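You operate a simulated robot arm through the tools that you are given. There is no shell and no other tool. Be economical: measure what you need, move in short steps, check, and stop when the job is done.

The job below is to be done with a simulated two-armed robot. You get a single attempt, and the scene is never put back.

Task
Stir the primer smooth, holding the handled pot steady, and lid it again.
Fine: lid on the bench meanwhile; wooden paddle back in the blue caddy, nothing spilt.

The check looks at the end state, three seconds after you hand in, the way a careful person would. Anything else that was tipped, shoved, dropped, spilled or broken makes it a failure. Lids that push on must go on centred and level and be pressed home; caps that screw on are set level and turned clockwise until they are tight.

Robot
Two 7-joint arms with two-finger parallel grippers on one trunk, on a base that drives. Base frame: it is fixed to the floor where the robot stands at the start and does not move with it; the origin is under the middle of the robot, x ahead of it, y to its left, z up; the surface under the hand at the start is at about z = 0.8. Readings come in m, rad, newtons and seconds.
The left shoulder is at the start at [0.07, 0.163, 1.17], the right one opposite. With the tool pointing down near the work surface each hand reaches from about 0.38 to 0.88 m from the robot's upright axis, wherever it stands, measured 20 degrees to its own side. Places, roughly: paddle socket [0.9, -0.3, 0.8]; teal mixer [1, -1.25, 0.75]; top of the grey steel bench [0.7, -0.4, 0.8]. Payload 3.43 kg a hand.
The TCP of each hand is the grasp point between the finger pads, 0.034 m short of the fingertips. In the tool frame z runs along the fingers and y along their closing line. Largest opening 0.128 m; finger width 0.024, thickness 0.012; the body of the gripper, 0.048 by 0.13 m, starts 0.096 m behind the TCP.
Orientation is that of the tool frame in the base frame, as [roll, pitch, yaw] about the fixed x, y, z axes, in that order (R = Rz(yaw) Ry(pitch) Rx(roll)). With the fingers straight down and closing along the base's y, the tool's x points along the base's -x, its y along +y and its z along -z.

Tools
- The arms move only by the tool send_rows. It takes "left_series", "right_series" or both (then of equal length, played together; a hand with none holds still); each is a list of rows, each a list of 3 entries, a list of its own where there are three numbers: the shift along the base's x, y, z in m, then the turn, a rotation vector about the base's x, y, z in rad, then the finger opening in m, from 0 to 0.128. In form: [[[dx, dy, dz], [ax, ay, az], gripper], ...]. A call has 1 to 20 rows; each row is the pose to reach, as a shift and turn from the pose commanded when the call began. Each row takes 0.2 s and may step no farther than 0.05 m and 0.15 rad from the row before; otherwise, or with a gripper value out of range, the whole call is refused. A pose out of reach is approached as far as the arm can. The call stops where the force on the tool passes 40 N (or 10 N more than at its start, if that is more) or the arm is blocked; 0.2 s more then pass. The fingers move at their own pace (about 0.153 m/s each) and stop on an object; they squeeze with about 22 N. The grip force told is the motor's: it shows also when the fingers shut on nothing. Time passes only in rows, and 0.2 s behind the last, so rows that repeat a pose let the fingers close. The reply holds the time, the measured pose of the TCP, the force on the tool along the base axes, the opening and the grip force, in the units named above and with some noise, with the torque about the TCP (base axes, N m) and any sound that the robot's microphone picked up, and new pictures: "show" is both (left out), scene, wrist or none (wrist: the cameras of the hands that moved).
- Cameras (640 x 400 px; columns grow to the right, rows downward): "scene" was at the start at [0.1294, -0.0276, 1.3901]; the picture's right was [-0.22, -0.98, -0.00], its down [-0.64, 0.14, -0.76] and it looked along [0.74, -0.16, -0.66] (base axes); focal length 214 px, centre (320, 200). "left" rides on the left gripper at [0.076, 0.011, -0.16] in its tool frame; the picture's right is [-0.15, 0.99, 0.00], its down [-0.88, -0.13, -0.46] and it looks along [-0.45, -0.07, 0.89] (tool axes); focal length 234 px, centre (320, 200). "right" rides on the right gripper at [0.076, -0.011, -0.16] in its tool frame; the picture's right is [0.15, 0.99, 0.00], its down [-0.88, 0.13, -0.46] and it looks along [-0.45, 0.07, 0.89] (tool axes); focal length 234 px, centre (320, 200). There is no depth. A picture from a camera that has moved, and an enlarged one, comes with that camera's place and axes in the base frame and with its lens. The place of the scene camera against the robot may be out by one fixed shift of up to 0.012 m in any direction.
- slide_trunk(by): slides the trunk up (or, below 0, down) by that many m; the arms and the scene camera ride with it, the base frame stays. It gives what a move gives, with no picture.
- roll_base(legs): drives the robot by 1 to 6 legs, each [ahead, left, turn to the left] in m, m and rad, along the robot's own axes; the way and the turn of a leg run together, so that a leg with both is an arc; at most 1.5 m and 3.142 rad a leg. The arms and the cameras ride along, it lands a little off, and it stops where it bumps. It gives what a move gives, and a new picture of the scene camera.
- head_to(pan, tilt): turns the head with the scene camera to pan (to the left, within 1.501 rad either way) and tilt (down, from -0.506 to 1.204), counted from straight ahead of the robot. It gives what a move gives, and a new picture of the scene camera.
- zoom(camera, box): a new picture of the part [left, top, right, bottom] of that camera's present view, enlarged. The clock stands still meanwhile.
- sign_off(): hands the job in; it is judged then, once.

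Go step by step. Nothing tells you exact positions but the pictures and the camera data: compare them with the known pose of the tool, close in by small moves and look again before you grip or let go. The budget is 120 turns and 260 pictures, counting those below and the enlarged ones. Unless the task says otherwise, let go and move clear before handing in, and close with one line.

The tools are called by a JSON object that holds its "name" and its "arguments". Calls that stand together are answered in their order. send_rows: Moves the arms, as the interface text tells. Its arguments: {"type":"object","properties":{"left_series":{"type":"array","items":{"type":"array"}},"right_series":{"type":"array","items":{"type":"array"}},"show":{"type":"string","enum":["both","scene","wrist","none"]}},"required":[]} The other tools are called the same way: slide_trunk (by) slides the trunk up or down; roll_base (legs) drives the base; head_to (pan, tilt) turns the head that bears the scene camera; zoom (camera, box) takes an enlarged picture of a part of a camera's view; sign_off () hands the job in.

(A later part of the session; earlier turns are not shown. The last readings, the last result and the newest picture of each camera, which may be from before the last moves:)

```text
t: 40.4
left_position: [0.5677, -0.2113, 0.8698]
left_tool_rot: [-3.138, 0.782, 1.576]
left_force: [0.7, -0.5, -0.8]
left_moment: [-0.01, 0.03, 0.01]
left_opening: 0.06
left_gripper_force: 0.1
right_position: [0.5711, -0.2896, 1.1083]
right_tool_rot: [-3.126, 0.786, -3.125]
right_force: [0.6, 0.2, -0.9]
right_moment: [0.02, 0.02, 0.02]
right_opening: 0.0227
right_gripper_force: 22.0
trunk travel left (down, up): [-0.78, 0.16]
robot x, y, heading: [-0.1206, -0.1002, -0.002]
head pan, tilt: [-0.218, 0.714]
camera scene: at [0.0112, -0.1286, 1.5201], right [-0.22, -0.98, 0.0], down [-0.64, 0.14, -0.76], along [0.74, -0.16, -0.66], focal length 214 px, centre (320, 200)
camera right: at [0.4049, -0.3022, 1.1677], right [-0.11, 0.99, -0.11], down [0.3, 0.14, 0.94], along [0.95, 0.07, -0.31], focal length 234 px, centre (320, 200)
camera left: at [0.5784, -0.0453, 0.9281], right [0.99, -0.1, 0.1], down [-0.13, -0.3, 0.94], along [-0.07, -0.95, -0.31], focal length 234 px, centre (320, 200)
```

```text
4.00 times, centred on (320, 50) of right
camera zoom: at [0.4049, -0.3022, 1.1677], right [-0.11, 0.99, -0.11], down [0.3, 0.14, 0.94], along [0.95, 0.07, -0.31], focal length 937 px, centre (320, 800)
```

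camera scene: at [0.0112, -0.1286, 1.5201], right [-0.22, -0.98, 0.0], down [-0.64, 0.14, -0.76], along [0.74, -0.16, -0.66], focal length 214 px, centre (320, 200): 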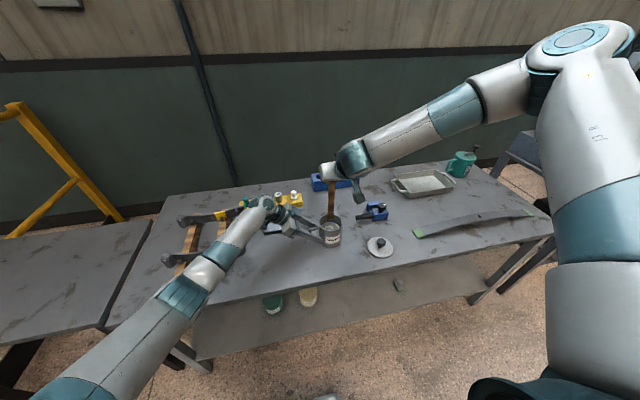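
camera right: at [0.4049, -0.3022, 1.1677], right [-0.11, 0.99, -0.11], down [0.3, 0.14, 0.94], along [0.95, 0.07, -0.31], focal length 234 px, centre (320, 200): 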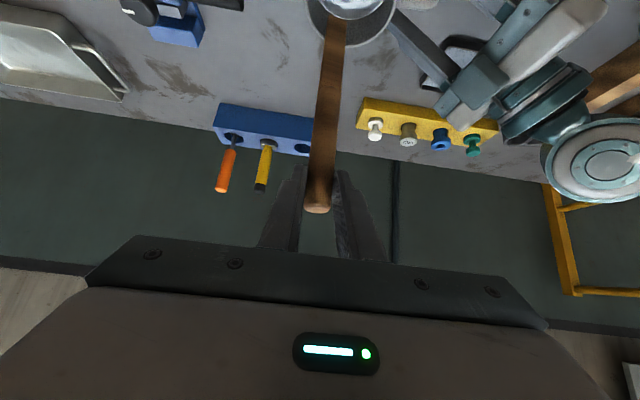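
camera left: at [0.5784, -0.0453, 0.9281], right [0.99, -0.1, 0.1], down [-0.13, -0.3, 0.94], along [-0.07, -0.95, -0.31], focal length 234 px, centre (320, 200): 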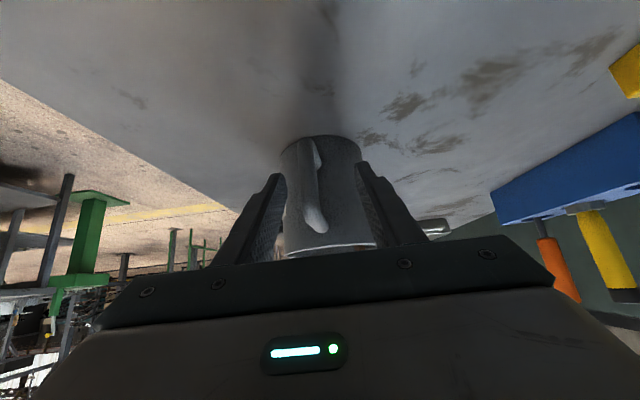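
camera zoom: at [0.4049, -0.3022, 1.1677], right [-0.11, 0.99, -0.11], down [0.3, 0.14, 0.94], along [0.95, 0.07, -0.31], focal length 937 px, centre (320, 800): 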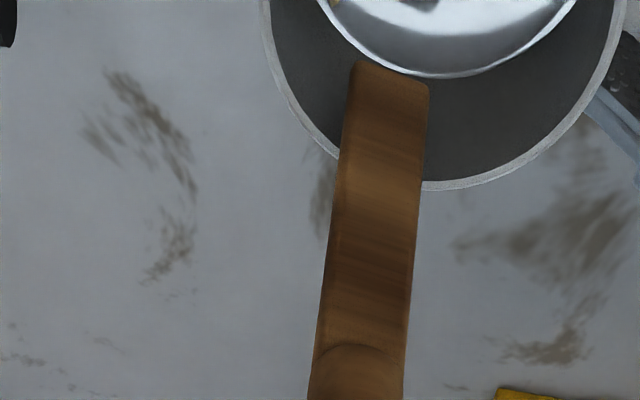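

The left fingers straddle the handle again and the paddle is inside the rim. I'll close on the handle, shift the paddle 5 mm in +y and lower it in stages.

{"name": "send_rows", "arguments": {"left_series": [[[-0.002, 0, 0], [0, 0, 0], 0.04], [[-0.003, 0, 0], [0, 0, 0], 0.02], [[-0.003, 0, 0], [0, 0, 0], 0.0], [[-0.003, 0, 0], [0, 0, 0], 0.0], [[-0.003, 0, 0], [0, 0, 0], 0.0], [[-0.003, 0, 0], [0, 0, 0], 0.0]], "right_series": [[[0, 0.002, 0], [0, 0, 0], 0.0], [[0, 0.005, 0], [0, 0, 0], 0.0], [[0, 0.005, 0], [0, 0, 0], 0.0], [[0, 0.005, -0.02], [0, 0, 0], 0.0], [[0, 0.005, -0.04], [0, 0, 0], 0.0], [[0, 0.005, -0.06], [0, 0, 0], 0.0]], "show": "none"}}

{"name": "zoom", "arguments": {"camera": "scene", "box": [290, 190, 370, 240]}}

{"name": "zoom", "arguments": {"camera": "right", "box": [240, 0, 400, 100]}}

```text
t: 41.8
left_position: [0.5645, -0.2117, 0.8695]
left_tool_rot: [-3.138, 0.784, 1.573]
left_force: [-0.7, 0.1, -0.1]
left_moment: [0.09, -0.1, -0.1]
left_opening: 0.013
left_gripper_force: 22.2
right_position: [0.5635, -0.2994, 1.0603]
right_tool_rot: [-3.129, 0.786, -3.128]
right_force: [1.0, 0.6, -0.6]
right_moment: [0.25, -0.13, 0.03]
right_opening: 0.0225
right_gripper_force: 22.1
right hand out of reach, approached as far as the arm can: row 5, 6
trunk travel left (down, up): [-0.78, 0.16]
robot x, y, heading: [-0.1205, -0.1027, 0.001]
head pan, tilt: [-0.218, 0.714]
```

```text
8.00 times, centred on (330, 215) of scene
camera zoom: at [0.0111, -0.1273, 1.52], right [-0.22, -0.98, 0.0], down [-0.64, 0.14, -0.76], along [0.74, -0.16, -0.66], focal length 1716 px, centre (240, 80)
```

zoom: 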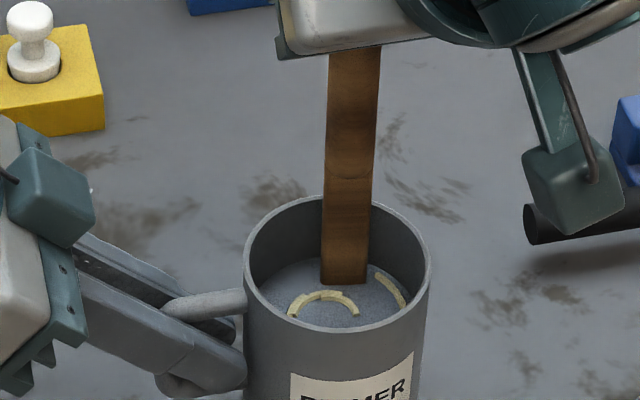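

```text
4.00 times, centred on (320, 50) of right
camera zoom: at [0.398, -0.312, 1.1193], right [-0.11, 0.99, -0.11], down [0.3, 0.14, 0.94], along [0.95, 0.07, -0.31], focal length 937 px, centre (320, 800)
```

zoom: 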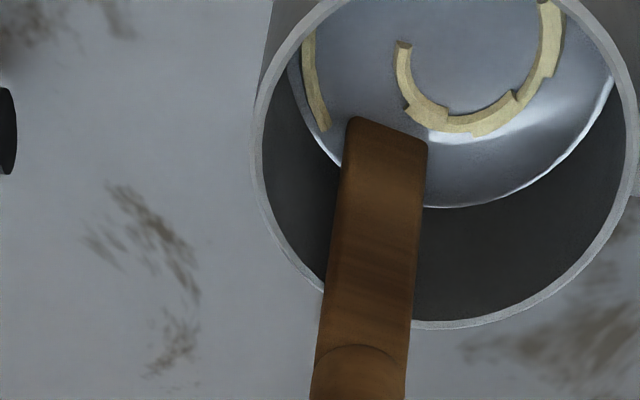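

The limit appears whenever the right arm works this low with the trunk raised and the target near the midline. I'll lift out, release, lower the trunk 0.10 and shift the base 0.06 to the left.

{"name": "send_rows", "arguments": {"right_series": [[[0.004, 0.006, 0.015], [0, 0, 0], 0.0], [[0.008, 0.012, 0.03], [0, 0, 0], 0.0], [[0.008, 0.012, 0.055], [0, 0, 0], 0.0], [[0.008, 0.012, 0.08], [0, 0, 0], 0.0], [[0.008, 0.012, 0.105], [0, 0, 0], 0.0], [[0.008, 0.012, 0.13], [0, 0, 0], 0.0], [[0.008, 0.012, 0.16], [0, 0, 0], 0.0]], "left_series": [[[0, 0, 0], [0, 0, 0], 0.0], [[0, 0, 0], [0, 0, 0], 0.04], [[0, 0, 0], [0, 0, 0], 0.06], [[0, 0.025, 0.025], [0, 0, 0], 0.06], [[0, 0.05, 0.055], [0, 0, 0], 0.06], [[0, 0.08, 0.09], [0, 0, 0], 0.06], [[0, 0.1, 0.13], [0, 0, 0], 0.06]], "show": "none"}}

{"name": "slide_trunk", "arguments": {"by": -0.06}}

{"name": "send_rows", "arguments": {"right_series": [[[0, 0, 0.03], [0, 0, 0], 0.0], [[0, 0, 0.05], [0, 0, 0], 0.0]], "left_series": [[[0, 0, 0.03], [0, 0, 0], 0.06], [[0, 0, 0.05], [0, 0, 0], 0.06]], "show": "none"}}

{"name": "slide_trunk", "arguments": {"by": -0.06}}

{"name": "roll_base", "arguments": {"legs": [[0.0, 0.06, 0]]}}

```text
t: 43.4
left_position: [0.5611, -0.1108, 1.0013]
left_tool_rot: [-3.139, 0.784, 1.575]
left_force: [-0.1, 0.8, -0.2]
left_moment: [0.0, -0.02, 0.02]
left_opening: 0.0603
left_gripper_force: 0.1
right_position: [0.5704, -0.286, 1.2207]
right_tool_rot: [-3.126, 0.785, -3.125]
right_force: [-0.9, 0.7, -0.5]
right_moment: [0.0, 0.01, -0.02]
right_opening: 0.0227
right_gripper_force: 21.8
trunk travel left (down, up): [-0.78, 0.16]
robot x, y, heading: [-0.1212, -0.1011, 0.001]
head pan, tilt: [-0.218, 0.714]
```

```text
t: 44.4
left_position: [0.5617, -0.1117, 0.9404]
left_tool_rot: [-3.14, 0.785, 1.575]
left_force: [0.3, -0.4, 0.3]
left_moment: [0.0, 0.0, -0.01]
left_opening: 0.0599
left_gripper_force: 0.0
right_position: [0.573, -0.2856, 1.1609]
right_tool_rot: [-3.128, 0.786, -3.124]
right_force: [-0.6, -0.4, -0.7]
right_moment: [0.01, 0.03, -0.02]
right_opening: 0.0227
right_gripper_force: 21.6
trunk travel left (down, up): [-0.72, 0.22]
robot x, y, heading: [-0.1216, -0.0978, 0.0]
head pan, tilt: [-0.218, 0.714]
```

```text
t: 45.0
left_position: [0.5631, -0.1127, 0.9911]
left_tool_rot: [-3.139, 0.782, 1.574]
left_force: [0.0, -0.1, -0.4]
left_moment: [-0.04, -0.03, 0.0]
left_opening: 0.0601
left_gripper_force: 0.0
right_position: [0.5726, -0.2854, 1.2123]
right_tool_rot: [-3.129, 0.785, -3.123]
right_force: [0.1, 0.3, -1.8]
right_moment: [0.01, 0.04, 0.02]
right_opening: 0.0227
right_gripper_force: 22.0
trunk travel left (down, up): [-0.72, 0.22]
robot x, y, heading: [-0.1181, -0.1013, 0.004]
head pan, tilt: [-0.218, 0.714]
```

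```text
t: 46.0
left_position: [0.5624, -0.1121, 0.9307]
left_tool_rot: [-3.138, 0.785, 1.575]
left_force: [-0.9, -0.7, -1.0]
left_moment: [0.0, -0.02, -0.01]
left_opening: 0.0599
left_gripper_force: 0.0
right_position: [0.5724, -0.2865, 1.1501]
right_tool_rot: [-3.127, 0.785, -3.126]
right_force: [-1.0, -0.3, -0.8]
right_moment: [0.01, 0.03, -0.01]
right_opening: 0.0226
right_gripper_force: 22.6
trunk travel left (down, up): [-0.66, 0.28]
robot x, y, heading: [-0.1192, -0.1031, 0.003]
head pan, tilt: [-0.218, 0.714]
```

```text
t: 46.9
left_position: [0.5635, -0.0534, 0.9308]
left_tool_rot: [-3.138, 0.783, 1.573]
left_force: [0.5, -0.7, 0.2]
left_moment: [0.01, 0.01, 0.04]
left_opening: 0.0598
left_gripper_force: 0.0
right_position: [0.5726, -0.2266, 1.1508]
right_tool_rot: [-3.127, 0.785, -3.128]
right_force: [-0.5, -0.1, -0.2]
right_moment: [-0.02, 0.01, -0.01]
right_opening: 0.0226
right_gripper_force: 21.5
trunk travel left (down, up): [-0.66, 0.28]
robot x, y, heading: [-0.1159, -0.0377, -0.001]
head pan, tilt: [-0.218, 0.714]
camera scene: at [0.0108, -0.0676, 1.4], right [-0.22, -0.98, 0.0], down [-0.64, 0.14, -0.76], along [0.74, -0.16, -0.66], focal length 214 px, centre (320, 200)
```

scene: 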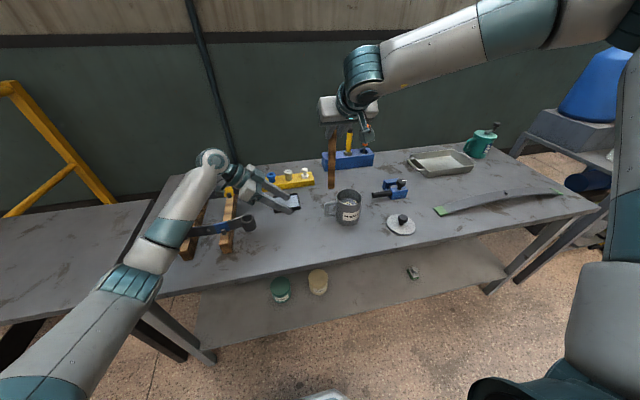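

Good configuration. I'll bring the right hand over the pot and the left back around the handle.

{"name": "send_rows", "arguments": {"left_series": [[[0, -0.03, 0.018], [0, 0, 0], 0.06], [[0, -0.06, 0.018], [0, 0, 0], 0.06], [[0, -0.078, 0.018], [0, 0, 0], 0.06], [[0, -0.105, -0.009], [0, 0, 0], 0.06], [[0, -0.132, -0.036], [0, 0, 0], 0.06], [[0, -0.158, -0.062], [0, 0, 0], 0.06]], "right_series": [[[0, -0.03, 0], [0, 0, 0], 0.0], [[-0.001, -0.05, 0], [0, 0, 0], 0.0], [[-0.002, -0.059, 0], [0, 0, 0], 0.0], [[-0.002, -0.059, -0.015], [0, 0, 0], 0.0], [[-0.002, -0.059, -0.03], [0, 0, 0], 0.0], [[-0.002, -0.059, -0.045], [0, 0, 0], 0.0]]}}

{"name": "zoom", "arguments": {"camera": "scene", "box": [305, 160, 385, 210]}}

{"name": "zoom", "arguments": {"camera": "right", "box": [240, 0, 400, 100]}}

```text
t: 48.3
left_position: [0.5635, -0.2117, 0.8685]
left_tool_rot: [-3.139, 0.784, 1.575]
left_force: [-0.1, -0.4, 0.0]
left_moment: [0.04, 0.01, 0.0]
left_opening: 0.06
left_gripper_force: 0.0
right_position: [0.5718, -0.2858, 1.1043]
right_tool_rot: [-3.129, 0.786, -3.128]
right_force: [0.4, 0.2, -0.5]
right_moment: [0.01, 0.0, 0.03]
right_opening: 0.0225
right_gripper_force: 22.6
trunk travel left (down, up): [-0.66, 0.28]
robot x, y, heading: [-0.1192, -0.0392, -0.002]
head pan, tilt: [-0.218, 0.714]
camera scene: at [0.0113, -0.0684, 1.4], right [-0.22, -0.98, 0.0], down [-0.64, 0.14, -0.75], along [0.74, -0.16, -0.66], focal length 214 px, centre (320, 200)
camera right: at [0.4046, -0.2991, 1.163], right [-0.11, 0.99, -0.11], down [0.3, 0.14, 0.94], along [0.95, 0.07, -0.31], focal length 234 px, centre (320, 200)
camera left: at [0.5748, -0.0453, 0.9273], right [0.99, -0.1, 0.1], down [-0.13, -0.3, 0.94], along [-0.07, -0.95, -0.31], focal length 234 px, centre (320, 200)
```

scene: 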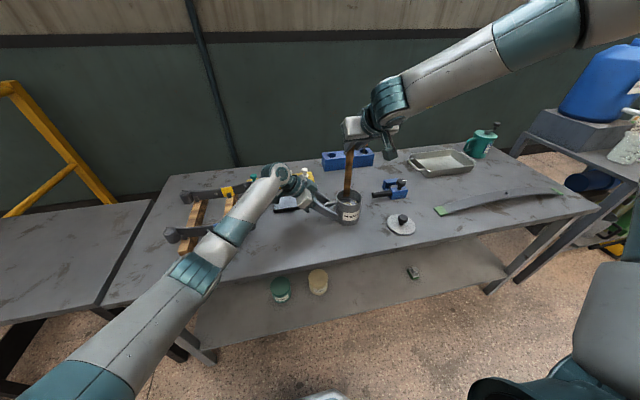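
right: 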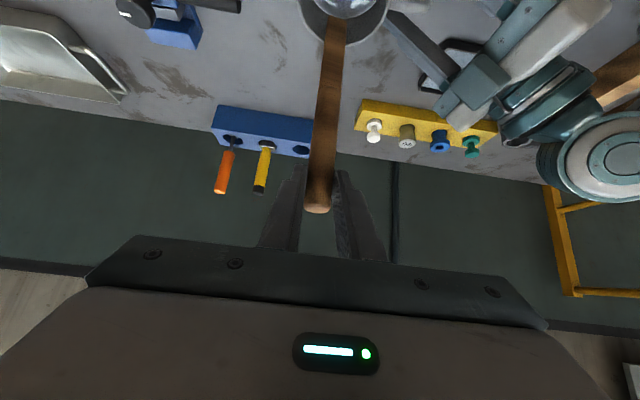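
left: 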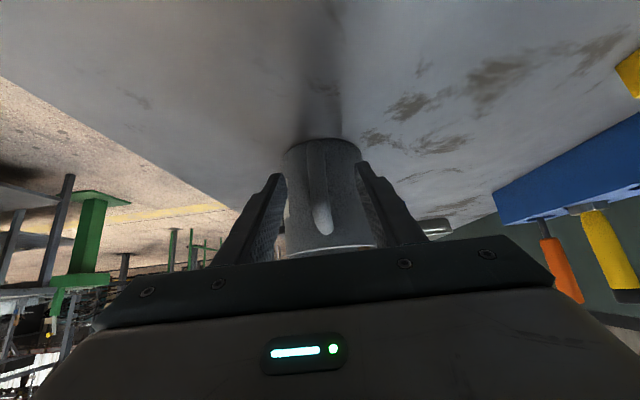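

```text
8.00 times, centred on (345, 185) of scene
camera zoom: at [0.0113, -0.0684, 1.4], right [-0.22, -0.98, 0.0], down [-0.64, 0.14, -0.75], along [0.74, -0.16, -0.66], focal length 1716 px, centre (120, 320)
```

zoom: 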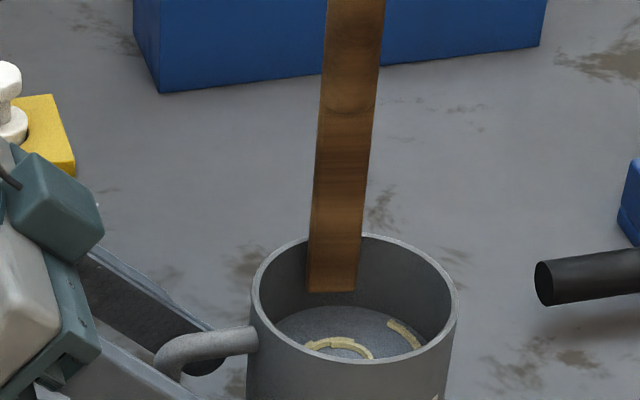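

```text
4.00 times, centred on (320, 50) of right
camera zoom: at [0.4046, -0.2991, 1.163], right [-0.11, 0.99, -0.11], down [0.3, 0.14, 0.94], along [0.95, 0.07, -0.31], focal length 937 px, centre (320, 800)
```

zoom: 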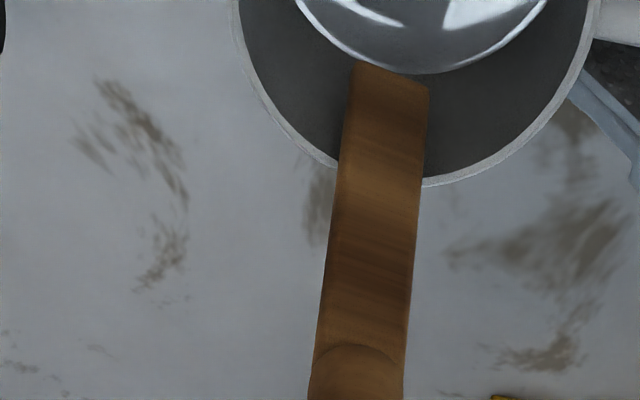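

Re-triangulating, the paddle hangs about 0.232 m below the TCP and leans roughly 3 cm forward at the tip, so the tip is at about (0.60, -0.29, 0.87), already near the far inner wall. I'll close on the handle and shift the paddle 3.5 cm back to centre it.

{"name": "send_rows", "arguments": {"left_series": [[[0, 0, 0], [0, 0, 0], 0.04], [[0, 0, 0], [0, 0, 0], 0.02], [[0, 0, 0], [0, 0, 0], 0.0], [[0, 0, 0], [0, 0, 0], 0.0], [[0, 0, 0], [0, 0, 0], 0.0]], "right_series": [[[0, 0, 0], [0, 0, 0], 0.0], [[0, 0, 0], [0, 0, 0], 0.0], [[-0.012, 0.001, 0], [0, 0, 0], 0.0], [[-0.024, 0.001, 0], [0, 0, 0], 0.0], [[-0.036, 0.001, 0], [0, 0, 0], 0.0]], "show": "none"}}

{"name": "zoom", "arguments": {"camera": "scene", "box": [305, 160, 385, 210]}}

{"name": "zoom", "arguments": {"camera": "right", "box": [240, 0, 400, 100]}}

```text
t: 49.5
left_position: [0.5619, -0.2107, 0.869]
left_tool_rot: [-3.138, 0.785, 1.574]
left_force: [-0.8, 0.9, 0.8]
left_moment: [-0.03, -0.03, -0.02]
left_opening: 0.0128
left_gripper_force: 22.4
right_position: [0.5338, -0.2859, 1.1045]
right_tool_rot: [-3.128, 0.785, -3.126]
right_force: [0.6, -0.6, -0.5]
right_moment: [-0.01, -0.01, -0.02]
right_opening: 0.0225
right_gripper_force: 21.7
trunk travel left (down, up): [-0.66, 0.28]
robot x, y, heading: [-0.1172, -0.0372, 0.001]
head pan, tilt: [-0.218, 0.714]
```

```text
8.00 times, centred on (345, 185) of scene
camera zoom: at [0.0107, -0.0672, 1.4], right [-0.22, -0.98, 0.0], down [-0.64, 0.14, -0.76], along [0.74, -0.16, -0.66], focal length 1716 px, centre (120, 320)
```

zoom: 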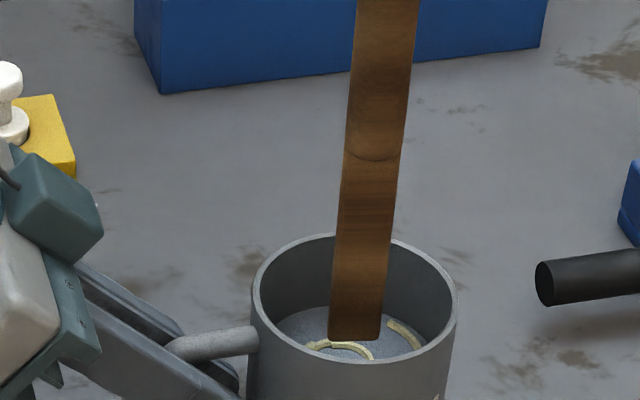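

```text
4.00 times, centred on (320, 50) of right
camera zoom: at [0.3683, -0.2972, 1.1643], right [-0.11, 0.99, -0.11], down [0.3, 0.14, 0.94], along [0.95, 0.07, -0.31], focal length 937 px, centre (320, 800)
```

zoom: 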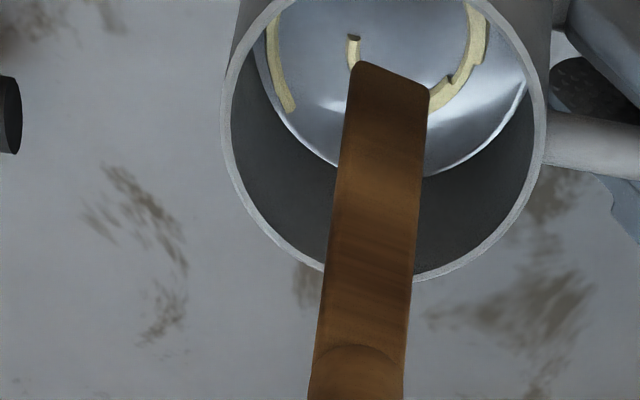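

Both views now agree the paddle tip is centred in the pot. I'll lower it 4.5 cm into the primer.

{"name": "send_rows", "arguments": {"right_series": [[[0, 0, -0.012], [0, 0, 0], 0.0], [[0, 0, -0.024], [0, 0, 0], 0.0], [[0, 0, -0.035], [0, 0, 0], 0.0], [[0, 0, -0.045], [0, 0, 0], 0.0]], "show": "none"}}

{"name": "zoom", "arguments": {"camera": "scene", "box": [305, 160, 385, 210]}}

{"name": "zoom", "arguments": {"camera": "right", "box": [240, 0, 400, 100]}}

```text
t: 50.5
left_position: [0.5631, -0.2105, 0.869]
left_tool_rot: [-3.139, 0.784, 1.574]
left_force: [0.3, -0.8, 0.6]
left_moment: [0.1, -0.08, -0.03]
left_opening: 0.0131
left_gripper_force: 22.1
right_position: [0.5347, -0.285, 1.0581]
right_tool_rot: [-3.127, 0.783, -3.127]
right_force: [0.4, 0.9, -0.8]
right_moment: [0.0, 0.0, -0.01]
right_opening: 0.0227
right_gripper_force: 22.1
trunk travel left (down, up): [-0.66, 0.28]
robot x, y, heading: [-0.1185, -0.0436, -0.002]
head pan, tilt: [-0.218, 0.714]
```

```text
8.00 times, centred on (345, 185) of scene
camera zoom: at [0.0112, -0.0671, 1.4], right [-0.22, -0.98, 0.0], down [-0.64, 0.14, -0.76], along [0.74, -0.16, -0.66], focal length 1716 px, centre (120, 320)
```

zoom: 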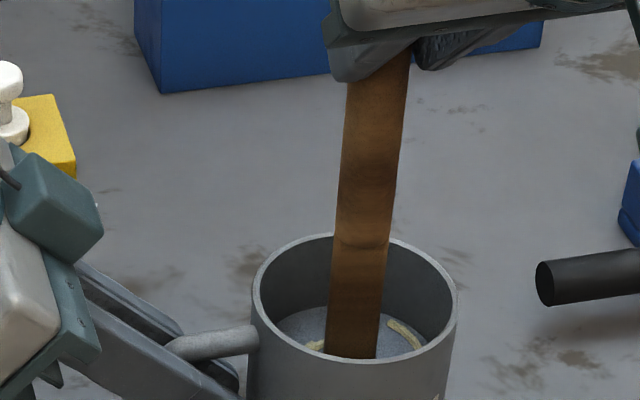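

```text
4.00 times, centred on (320, 50) of right
camera zoom: at [0.3686, -0.2967, 1.1186], right [-0.11, 0.99, -0.11], down [0.3, 0.14, 0.94], along [0.95, 0.07, -0.31], focal length 937 px, centre (320, 800)
```

zoom: 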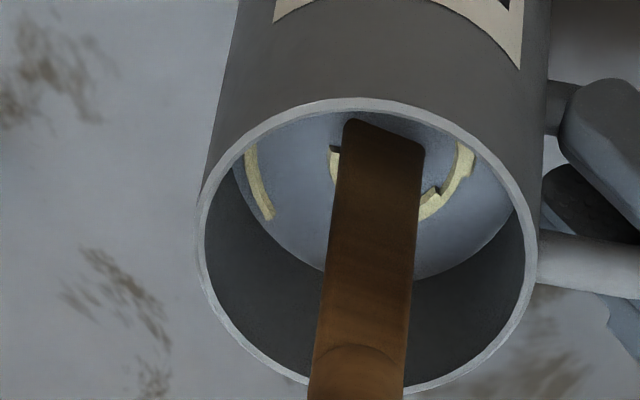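

The paddle is in the primer and centred (the liquid clips its lower end). I'll stir in small circles of 1.6–1.8 cm radius while the left hand holds the pot.

{"name": "send_rows", "arguments": {"right_series": [[[0.016, 0, 0], [0, 0, 0], 0], [[0.013, 0.0094, 0], [0, 0, 0], 0], [[0.005, 0.0152, 0], [0, 0, 0], 0], [[-0.005, 0.0152, 0], [0, 0, 0], 0], [[-0.013, 0.0094, 0], [0, 0, 0], 0], [[-0.016, 0, 0], [0, 0, 0], 0], [[-0.013, -0.0094, 0], [0, 0, 0], 0], [[-0.005, -0.0152, 0], [0, 0, 0], 0], [[0.005, -0.0152, 0], [0, 0, 0], 0], [[0.013, -0.0094, 0], [0, 0, 0], 0], [[0.016, 0, 0], [0, 0, 0], 0], [[0.013, 0.0094, 0], [0, 0, 0], 0], [[0.005, 0.0152, 0], [0, 0, 0], 0], [[-0.005, 0.0152, 0], [0, 0, 0], 0], [[-0.013, 0.0094, 0], [0, 0, 0], 0], [[-0.016, 0, 0], [0, 0, 0], 0], [[-0.013, -0.0094, 0], [0, 0, 0], 0], [[-0.005, -0.0152, 0], [0, 0, 0], 0], [[0.005, -0.0152, 0], [0, 0, 0], 0], [[0, 0, 0], [0, 0, 0], 0]], "show": "none"}}

{"name": "zoom", "arguments": {"camera": "right", "box": [240, 0, 400, 100]}}

{"name": "zoom", "arguments": {"camera": "scene", "box": [305, 160, 385, 210]}}

```text
t: 54.7
left_position: [0.5643, -0.21, 0.869]
left_tool_rot: [-3.139, 0.783, 1.574]
left_force: [-0.1, 2.1, -0.4]
left_moment: [0.11, -0.07, -0.04]
left_opening: 0.0128
left_gripper_force: 22.0
right_position: [0.5356, -0.2838, 1.0594]
right_tool_rot: [-3.126, 0.785, -3.124]
right_force: [0.9, -1.2, -0.9]
right_moment: [-0.34, -0.11, -0.07]
right_opening: 0.0225
right_gripper_force: 21.8
trunk travel left (down, up): [-0.66, 0.28]
robot x, y, heading: [-0.1173, -0.0393, -0.001]
head pan, tilt: [-0.218, 0.714]
```

```text
4.00 times, centred on (320, 50) of right
camera zoom: at [0.3686, -0.2961, 1.1192], right [-0.11, 0.99, -0.11], down [0.3, 0.14, 0.94], along [0.95, 0.07, -0.31], focal length 937 px, centre (320, 800)
```

zoom: 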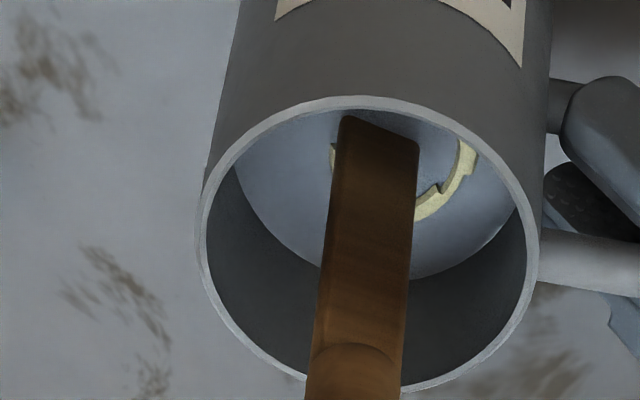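

```text
8.00 times, centred on (345, 185) of scene
camera zoom: at [0.0111, -0.0661, 1.4], right [-0.22, -0.98, 0.0], down [-0.64, 0.14, -0.76], along [0.74, -0.16, -0.66], focal length 1716 px, centre (120, 320)
```

zoom: 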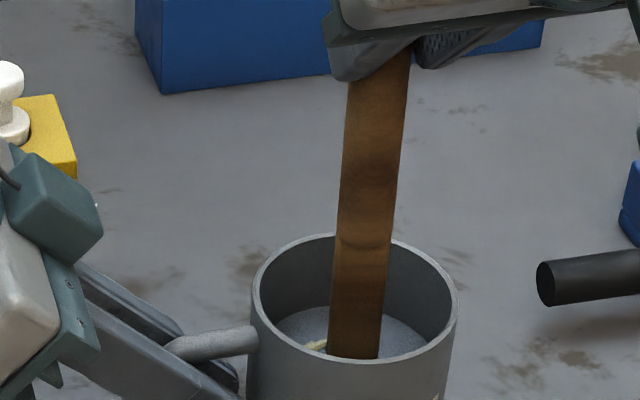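

One streak is already gone. I'll keep stirring, with the centre shifted 3 mm in +y where the remaining streak is.

{"name": "send_rows", "arguments": {"right_series": [[[0.016, 0.003, 0], [0, 0, 0], 0], [[0.013, 0.0124, 0], [0, 0, 0], 0], [[0.005, 0.0182, 0], [0, 0, 0], 0], [[-0.005, 0.0182, 0], [0, 0, 0], 0], [[-0.013, 0.0124, 0], [0, 0, 0], 0], [[-0.016, 0.003, 0], [0, 0, 0], 0], [[-0.013, -0.006, 0], [0, 0, 0], 0], [[-0.005, -0.0112, 0], [0, 0, 0], 0], [[0.005, -0.0112, 0], [0, 0, 0], 0], [[0.013, -0.006, 0], [0, 0, 0], 0], [[0.016, 0.003, 0], [0, 0, 0], 0], [[0.013, 0.0124, 0], [0, 0, 0], 0], [[0.005, 0.0182, 0], [0, 0, 0], 0], [[-0.005, 0.0182, 0], [0, 0, 0], 0], [[-0.013, 0.0124, 0], [0, 0, 0], 0], [[-0.016, 0.003, 0], [0, 0, 0], 0], [[-0.013, -0.006, 0], [0, 0, 0], 0], [[-0.005, -0.0112, 0], [0, 0, 0], 0], [[0.005, -0.0112, 0], [0, 0, 0], 0], [[0.003, 0.002, 0], [0, 0, 0], 0]], "show": "none"}}

{"name": "zoom", "arguments": {"camera": "right", "box": [240, 0, 400, 100]}}

```text
t: 58.9
left_position: [0.5635, -0.2095, 0.8684]
left_tool_rot: [-3.137, 0.782, 1.576]
left_force: [0.2, 2.2, -0.7]
left_moment: [0.06, -0.05, 0.02]
left_opening: 0.013
left_gripper_force: 21.9
right_position: [0.5389, -0.2811, 1.06]
right_tool_rot: [-3.126, 0.785, -3.125]
right_force: [-0.1, -0.3, -0.6]
right_moment: [-0.21, -0.02, -0.07]
right_opening: 0.0227
right_gripper_force: 21.7
trunk travel left (down, up): [-0.66, 0.28]
robot x, y, heading: [-0.1201, -0.0386, -0.003]
head pan, tilt: [-0.218, 0.714]
```

```text
4.00 times, centred on (320, 50) of right
camera zoom: at [0.373, -0.2933, 1.1194], right [-0.11, 0.99, -0.11], down [0.3, 0.14, 0.94], along [0.95, 0.07, -0.31], focal length 937 px, centre (320, 800)
```

zoom: 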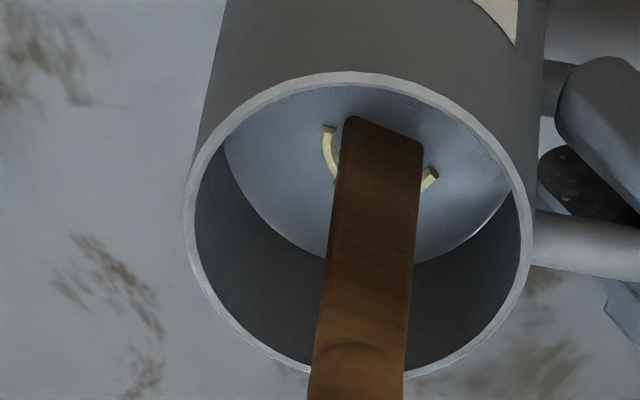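

The streaks are shrinking; I'll continue with two more revolutions.

{"name": "send_rows", "arguments": {"right_series": [[[0.012, 0.001, 0], [0, 0, 0], 0], [[0.009, 0.0104, 0], [0, 0, 0], 0], [[0.001, 0.015, 0], [0, 0, 0], 0], [[-0.009, 0.015, 0], [0, 0, 0], 0], [[-0.017, 0.0104, 0], [0, 0, 0], 0], [[-0.02, 0.001, 0], [0, 0, 0], 0], [[-0.017, -0.008, 0], [0, 0, 0], 0], [[-0.009, -0.0132, 0], [0, 0, 0], 0], [[0.001, -0.0132, 0], [0, 0, 0], 0], [[0.009, -0.008, 0], [0, 0, 0], 0], [[0.012, 0.001, 0], [0, 0, 0], 0], [[0.009, 0.0104, 0], [0, 0, 0], 0], [[0.001, 0.015, 0], [0, 0, 0], 0], [[-0.009, 0.015, 0], [0, 0, 0], 0], [[-0.017, 0.0104, 0], [0, 0, 0], 0], [[-0.02, 0.001, 0], [0, 0, 0], 0], [[-0.017, -0.008, 0], [0, 0, 0], 0], [[-0.009, -0.0132, 0], [0, 0, 0], 0], [[0.001, -0.0132, 0], [0, 0, 0], 0], [[0.0, 0.0, 0], [0, 0, 0], 0]], "show": "none"}}

{"name": "zoom", "arguments": {"camera": "right", "box": [240, 0, 400, 100]}}

```text
t: 63.1
left_position: [0.5639, -0.2104, 0.8688]
left_tool_rot: [-3.138, 0.785, 1.575]
left_force: [0.4, 1.5, -0.6]
left_moment: [0.03, -0.03, -0.07]
left_opening: 0.013
left_gripper_force: 21.8
right_position: [0.5365, -0.2819, 1.0615]
right_tool_rot: [-3.125, 0.785, -3.127]
right_force: [0.7, 0.3, -0.6]
right_moment: [-0.03, 0.01, -0.03]
right_opening: 0.0224
right_gripper_force: 22.1
trunk travel left (down, up): [-0.66, 0.28]
robot x, y, heading: [-0.1178, -0.0409, 0.001]
head pan, tilt: [-0.218, 0.714]
```

```text
4.00 times, centred on (320, 50) of right
camera zoom: at [0.3713, -0.2938, 1.1196], right [-0.11, 0.99, -0.11], down [0.3, 0.14, 0.94], along [0.95, 0.07, -0.31], focal length 937 px, centre (320, 800)
```

zoom: 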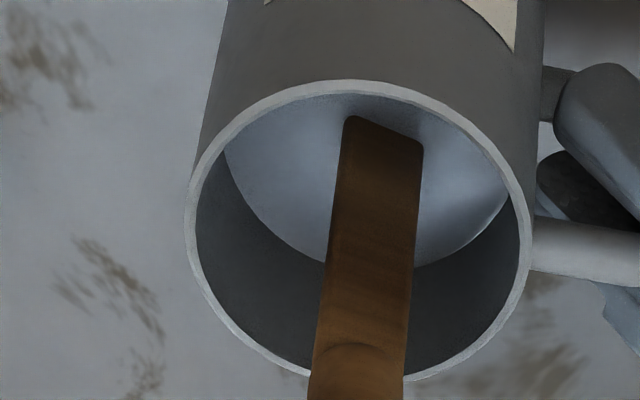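

No streaks visible now. I'll do two more revolutions for good measure, then end with the paddle offset so I can see behind it.

{"name": "send_rows", "arguments": {"right_series": [[[0.014, 0.001, 0], [0, 0, 0], 0], [[0.011, 0.0104, 0], [0, 0, 0], 0], [[0.003, 0.015, 0], [0, 0, 0], 0], [[-0.007, 0.015, 0], [0, 0, 0], 0], [[-0.015, 0.0104, 0], [0, 0, 0], 0], [[-0.018, 0.001, 0], [0, 0, 0], 0], [[-0.015, -0.008, 0], [0, 0, 0], 0], [[-0.007, -0.0132, 0], [0, 0, 0], 0], [[0.003, -0.0132, 0], [0, 0, 0], 0], [[0.011, -0.008, 0], [0, 0, 0], 0], [[0.014, 0.001, 0], [0, 0, 0], 0], [[0.011, 0.0104, 0], [0, 0, 0], 0], [[0.003, 0.015, 0], [0, 0, 0], 0], [[-0.007, 0.015, 0], [0, 0, 0], 0], [[-0.015, 0.0104, 0], [0, 0, 0], 0], [[-0.018, 0.001, 0], [0, 0, 0], 0], [[-0.015, -0.008, 0], [0, 0, 0], 0], [[-0.007, -0.0132, 0], [0, 0, 0], 0], [[0.003, -0.0132, 0], [0, 0, 0], 0], [[0.003, -0.012, 0], [0, 0, 0], 0]], "show": "none"}}

{"name": "zoom", "arguments": {"camera": "right", "box": [240, 0, 400, 100]}}

```text
t: 67.3
left_position: [0.5622, -0.2111, 0.8683]
left_tool_rot: [-3.138, 0.783, 1.574]
left_force: [0.7, 0.6, -0.6]
left_moment: [-0.01, -0.04, -0.02]
left_opening: 0.0127
left_gripper_force: 22.4
right_position: [0.5409, -0.2952, 1.0596]
right_tool_rot: [-3.127, 0.786, -3.127]
right_force: [-0.6, -0.7, -0.2]
right_moment: [-0.02, 0.09, 0.0]
right_opening: 0.0225
right_gripper_force: 21.8
trunk travel left (down, up): [-0.66, 0.28]
robot x, y, heading: [-0.1139, -0.0399, 0.002]
head pan, tilt: [-0.218, 0.714]
```

```text
4.00 times, centred on (320, 50) of right
camera zoom: at [0.3748, -0.3065, 1.1185], right [-0.11, 0.99, -0.11], down [0.3, 0.14, 0.94], along [0.95, 0.07, -0.31], focal length 937 px, centre (320, 800)
```

zoom: 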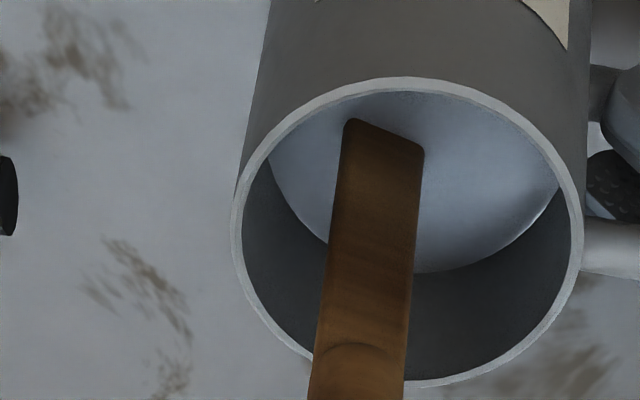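

The primer is smooth and uniform. I'll raise the paddle above the liquid, let it drip inside the pot, then lift it clear and release the handle.

{"name": "send_rows", "arguments": {"right_series": [[[-0.003, 0.012, 0], [0, 0, 0], 0], [[-0.003, 0.012, 0.015], [0, 0, 0], 0], [[-0.003, 0.012, 0.03], [0, 0, 0], 0], [[-0.003, 0.012, 0.04], [0, 0, 0], 0], [[-0.003, 0.012, 0.05], [0, 0, 0], 0], [[-0.003, 0.012, 0.055], [0, 0, 0], 0], [[-0.003, 0.012, 0.055], [0, 0, 0], 0], [[-0.003, 0.012, 0.055], [0, 0, 0], 0], [[-0.003, 0.012, 0.055], [0, 0, 0], 0], [[-0.003, 0.012, 0.055], [0, 0, 0], 0], [[-0.003, 0.012, 0.055], [0, 0, 0], 0], [[-0.003, 0.012, 0.055], [0, 0, 0], 0], [[-0.003, 0.012, 0.055], [0, 0, 0], 0], [[-0.003, 0.012, 0.055], [0, 0, 0], 0], [[-0.003, 0.012, 0.055], [0, 0, 0], 0], [[-0.003, 0.012, 0.075], [0, 0, 0], 0], [[-0.003, 0.012, 0.095], [0, 0, 0], 0], [[-0.003, 0.012, 0.115], [0, 0, 0], 0], [[-0.003, 0.012, 0.135], [0, 0, 0], 0]], "show": "scene"}}

{"name": "zoom", "arguments": {"camera": "right", "box": [240, 0, 400, 100]}}

{"name": "zoom", "arguments": {"camera": "scene", "box": [305, 150, 385, 200]}}

```text
t: 71.3
left_position: [0.5619, -0.2095, 0.8683]
left_tool_rot: [-3.139, 0.784, 1.575]
left_force: [-1.0, 0.7, 0.5]
left_moment: [-0.01, 0.01, -0.05]
left_opening: 0.013
left_gripper_force: 22.3
right_position: [0.5368, -0.2815, 1.194]
right_tool_rot: [-3.128, 0.785, -3.126]
right_force: [0.5, 0.6, -0.1]
right_moment: [0.02, 0.02, -0.03]
right_opening: 0.0226
right_gripper_force: 21.5
trunk travel left (down, up): [-0.66, 0.28]
robot x, y, heading: [-0.1215, -0.0369, 0.002]
head pan, tilt: [-0.218, 0.714]
camera scene: at [0.0105, -0.0669, 1.4], right [-0.22, -0.98, 0.0], down [-0.64, 0.14, -0.76], along [0.74, -0.16, -0.66], focal length 214 px, centre (320, 200)
```

scene: 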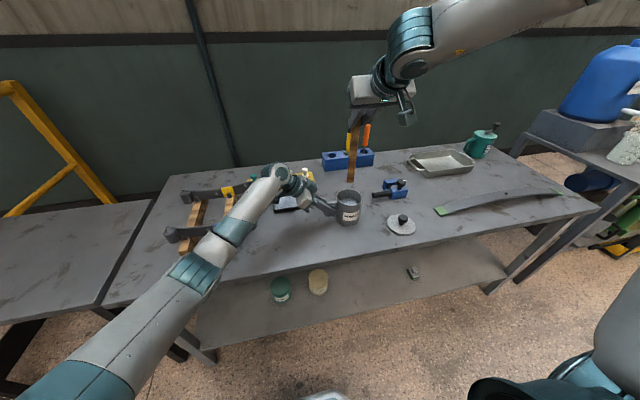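

```text
4.00 times, centred on (320, 50) of right
camera zoom: at [0.3709, -0.2937, 1.2535], right [-0.11, 0.99, -0.11], down [0.3, 0.14, 0.94], along [0.95, 0.07, -0.31], focal length 937 px, centre (320, 800)
```

zoom: 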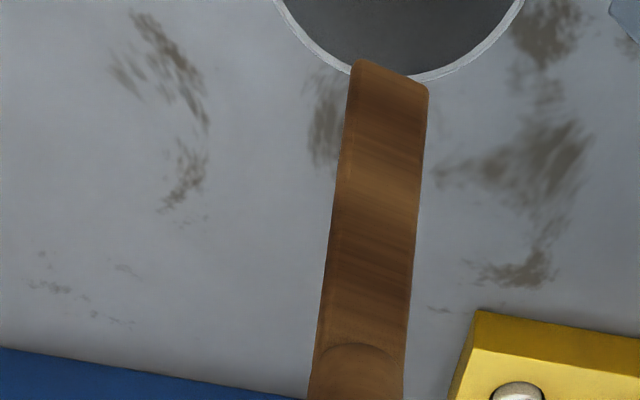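

```text
8.00 times, centred on (345, 175) of scene
camera zoom: at [0.0105, -0.0669, 1.4], right [-0.22, -0.98, 0.0], down [-0.64, 0.14, -0.76], along [0.74, -0.16, -0.66], focal length 1716 px, centre (120, 400)
```

zoom: 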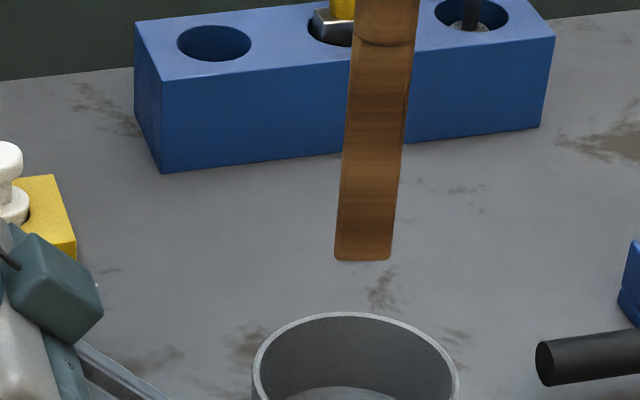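

The paddle is clean of drips and clear. I'll release and retract the left hand, then drive the base back toward the caddy position.

{"name": "send_rows", "arguments": {"left_series": [[[0, 0, 0], [0, 0, 0], 0.04], [[0, 0, 0], [0, 0, 0], 0.06], [[0, 0.025, 0.025], [0, 0, 0], 0.06], [[0, 0.05, 0.055], [0, 0, 0], 0.06], [[0, 0.08, 0.09], [0, 0, 0], 0.06], [[-0.02, 0.11, 0.12], [0, 0, 0], 0.06], [[-0.06, 0.13, 0.13], [0, 0, 0], 0.06], [[-0.1, 0.15, 0.13], [0, 0, 0], 0.06]], "show": "none"}}

{"name": "slide_trunk", "arguments": {"by": 0.12}}

{"name": "roll_base", "arguments": {"legs": [[0.225, -0.055, 0]]}}

```text
t: 73.1
left_position: [0.4642, -0.0605, 1.0024]
left_tool_rot: [-3.139, 0.786, 1.573]
left_force: [0.7, 0.7, 0.5]
left_moment: [0.02, -0.02, 0.0]
left_opening: 0.0601
left_gripper_force: 0.1
right_position: [0.5368, -0.2817, 1.1955]
right_tool_rot: [-3.126, 0.785, -3.127]
right_force: [-0.5, 0.1, -0.7]
right_moment: [-0.03, 0.02, 0.0]
right_opening: 0.0223
right_gripper_force: 22.0
trunk travel left (down, up): [-0.66, 0.28]
robot x, y, heading: [-0.1154, -0.041, -0.004]
head pan, tilt: [-0.218, 0.714]
```

```text
t: 74.6
left_position: [0.4652, -0.0603, 1.1208]
left_tool_rot: [-3.139, 0.784, 1.574]
left_force: [0.5, 0.4, 0.7]
left_moment: [-0.01, 0.02, 0.02]
left_opening: 0.06
left_gripper_force: 0.1
right_position: [0.5377, -0.2813, 1.3146]
right_tool_rot: [-3.128, 0.787, -3.126]
right_force: [-0.4, -0.1, 0.0]
right_moment: [-0.01, 0.03, 0.01]
right_opening: 0.0227
right_gripper_force: 22.4
trunk travel left (down, up): [-0.78, 0.16]
robot x, y, heading: [-0.1162, -0.0382, 0.001]
head pan, tilt: [-0.218, 0.714]
```

```text
t: 76.4
left_position: [0.6891, -0.1164, 1.1223]
left_tool_rot: [-3.141, 0.785, 1.574]
left_force: [-0.6, 0.2, -0.5]
left_moment: [-0.03, -0.01, -0.03]
left_opening: 0.06
left_gripper_force: 0.0
right_position: [0.7605, -0.3363, 1.3148]
right_tool_rot: [-3.129, 0.785, -3.127]
right_force: [-0.3, -0.5, -1.3]
right_moment: [-0.03, 0.05, 0.0]
right_opening: 0.0226
right_gripper_force: 21.6
trunk travel left (down, up): [-0.78, 0.16]
robot x, y, heading: [0.1048, -0.0959, -0.004]
head pan, tilt: [-0.218, 0.714]
camera scene: at [0.2343, -0.1223, 1.5202], right [-0.22, -0.98, 0.0], down [-0.64, 0.14, -0.76], along [0.74, -0.16, -0.65], focal length 214 px, centre (320, 200)
```

scene: 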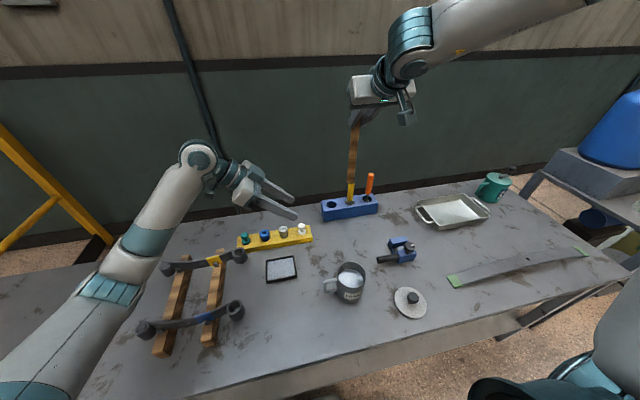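

Now I'll bring the paddle tip above its slot at about (0.909, -0.32), keeping it high first.

{"name": "send_rows", "arguments": {"right_series": [[[0.03, 0.01, -0.01], [0, 0, 0], 0], [[0.06, 0.018, -0.03], [0, 0, 0], 0], [[0.09, 0.018, -0.06], [0, 0, 0], 0], [[0.11, 0.018, -0.09], [0, 0, 0], 0], [[0.1225, 0.018, -0.12], [0, 0, 0], 0], [[0.1225, 0.018, -0.145], [0, 0, 0], 0]]}}

{"name": "zoom", "arguments": {"camera": "right", "box": [200, 0, 440, 150]}}

{"name": "zoom", "arguments": {"camera": "scene", "box": [305, 160, 385, 210]}}

```text
t: 77.8
left_position: [0.6893, -0.1172, 1.1221]
left_tool_rot: [-3.138, 0.784, 1.571]
left_force: [-0.1, -0.2, 0.1]
left_moment: [-0.03, -0.05, 0.03]
left_opening: 0.0602
left_gripper_force: 0.0
right_position: [0.886, -0.3215, 1.1687]
right_tool_rot: [-3.126, 0.785, -3.128]
right_force: [-0.5, 0.0, -1.0]
right_moment: [0.01, 0.02, 0.01]
right_opening: 0.0223
right_gripper_force: 22.3
trunk travel left (down, up): [-0.78, 0.16]
robot x, y, heading: [0.1064, -0.0955, 0.001]
head pan, tilt: [-0.218, 0.714]
camera scene: at [0.2363, -0.123, 1.52], right [-0.22, -0.98, 0.0], down [-0.64, 0.14, -0.76], along [0.74, -0.16, -0.66], focal length 214 px, centre (320, 200)
camera right: at [0.7198, -0.3331, 1.2274], right [-0.11, 0.99, -0.11], down [0.3, 0.14, 0.94], along [0.95, 0.07, -0.31], focal length 234 px, centre (320, 200)
```

scene: 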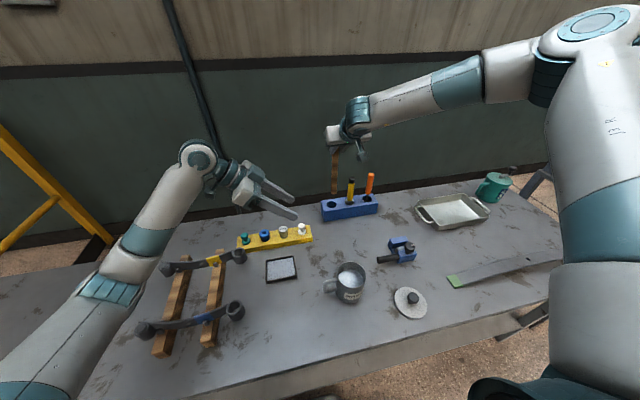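
right: 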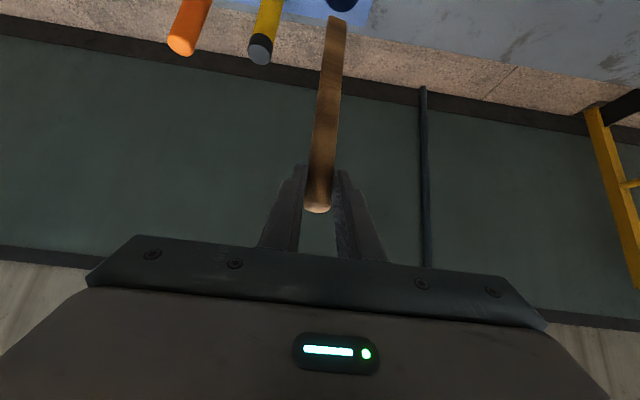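

```text
2.67 times, centred on (320, 75) of right
camera zoom: at [0.7198, -0.3331, 1.2274], right [-0.11, 0.99, -0.11], down [0.3, 0.14, 0.94], along [0.95, 0.07, -0.31], focal length 624 px, centre (320, 533)
```

zoom: 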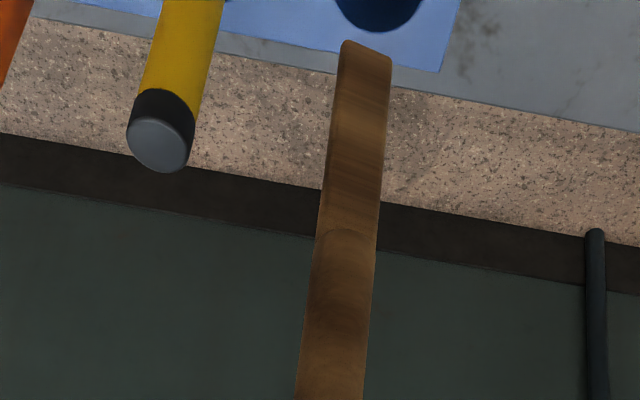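

```text
8.00 times, centred on (345, 185) of scene
camera zoom: at [0.2363, -0.123, 1.52], right [-0.22, -0.98, 0.0], down [-0.64, 0.14, -0.76], along [0.74, -0.16, -0.66], focal length 1716 px, centre (120, 320)
```

zoom: 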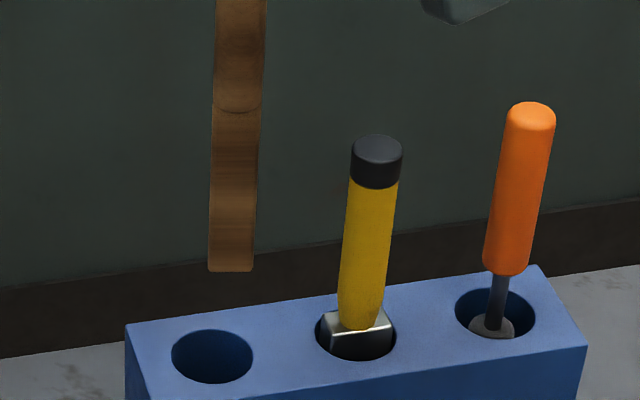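

The tip is about 7 mm too far toward −y and slightly too far forward relative to the slot. I'll correct, lower to just above the slot and re-check.

{"name": "send_rows", "arguments": {"right_series": [[[-0.004, 0.0075, 0], [0, 0, 0], 0], [[-0.004, 0.0075, -0.015], [0, 0, 0], 0], [[-0.004, 0.0075, -0.028], [0, 0, 0], 0]], "show": "none"}}

{"name": "zoom", "arguments": {"camera": "right", "box": [240, 0, 400, 100]}}

{"name": "zoom", "arguments": {"camera": "scene", "box": [305, 170, 385, 220]}}

```text
t: 78.6
left_position: [0.689, -0.117, 1.1219]
left_tool_rot: [-3.139, 0.783, 1.574]
left_force: [0.0, -0.1, -1.0]
left_moment: [-0.01, -0.02, -0.01]
left_opening: 0.06
left_gripper_force: 0.0
right_position: [0.8806, -0.3117, 1.1408]
right_tool_rot: [-3.128, 0.784, -3.127]
right_force: [0.1, -1.0, -1.2]
right_moment: [0.03, 0.04, -0.03]
right_opening: 0.0222
right_gripper_force: 21.9
trunk travel left (down, up): [-0.78, 0.16]
robot x, y, heading: [0.1054, -0.0922, 0.003]
head pan, tilt: [-0.218, 0.714]
```

```text
4.00 times, centred on (320, 50) of right
camera zoom: at [0.7144, -0.3237, 1.1995], right [-0.11, 0.99, -0.11], down [0.3, 0.14, 0.94], along [0.95, 0.07, -0.31], focal length 937 px, centre (320, 800)
```

zoom: 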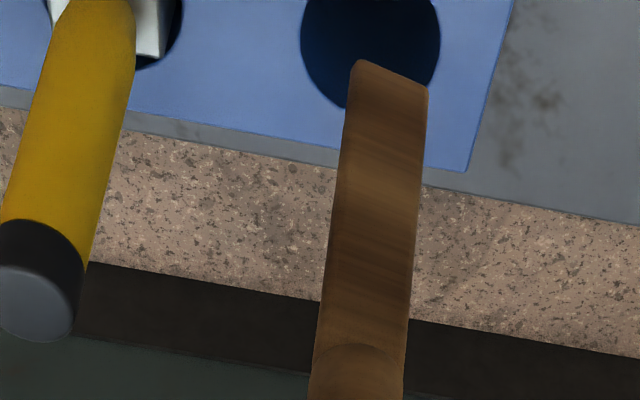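

```text
8.00 times, centred on (345, 195) of scene
camera zoom: at [0.236, -0.1227, 1.52], right [-0.22, -0.98, 0.0], down [-0.64, 0.14, -0.76], along [0.74, -0.16, -0.66], focal length 1716 px, centre (120, 240)
```

zoom: 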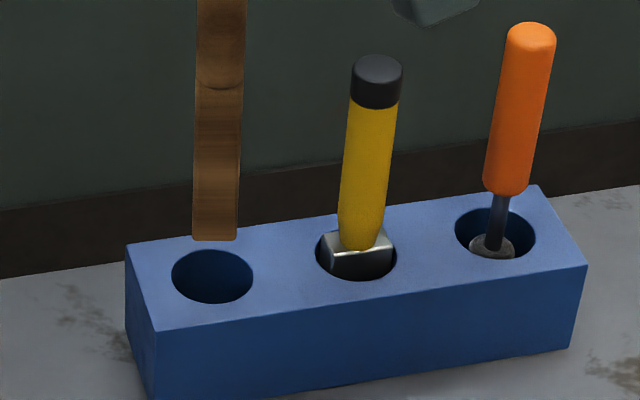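

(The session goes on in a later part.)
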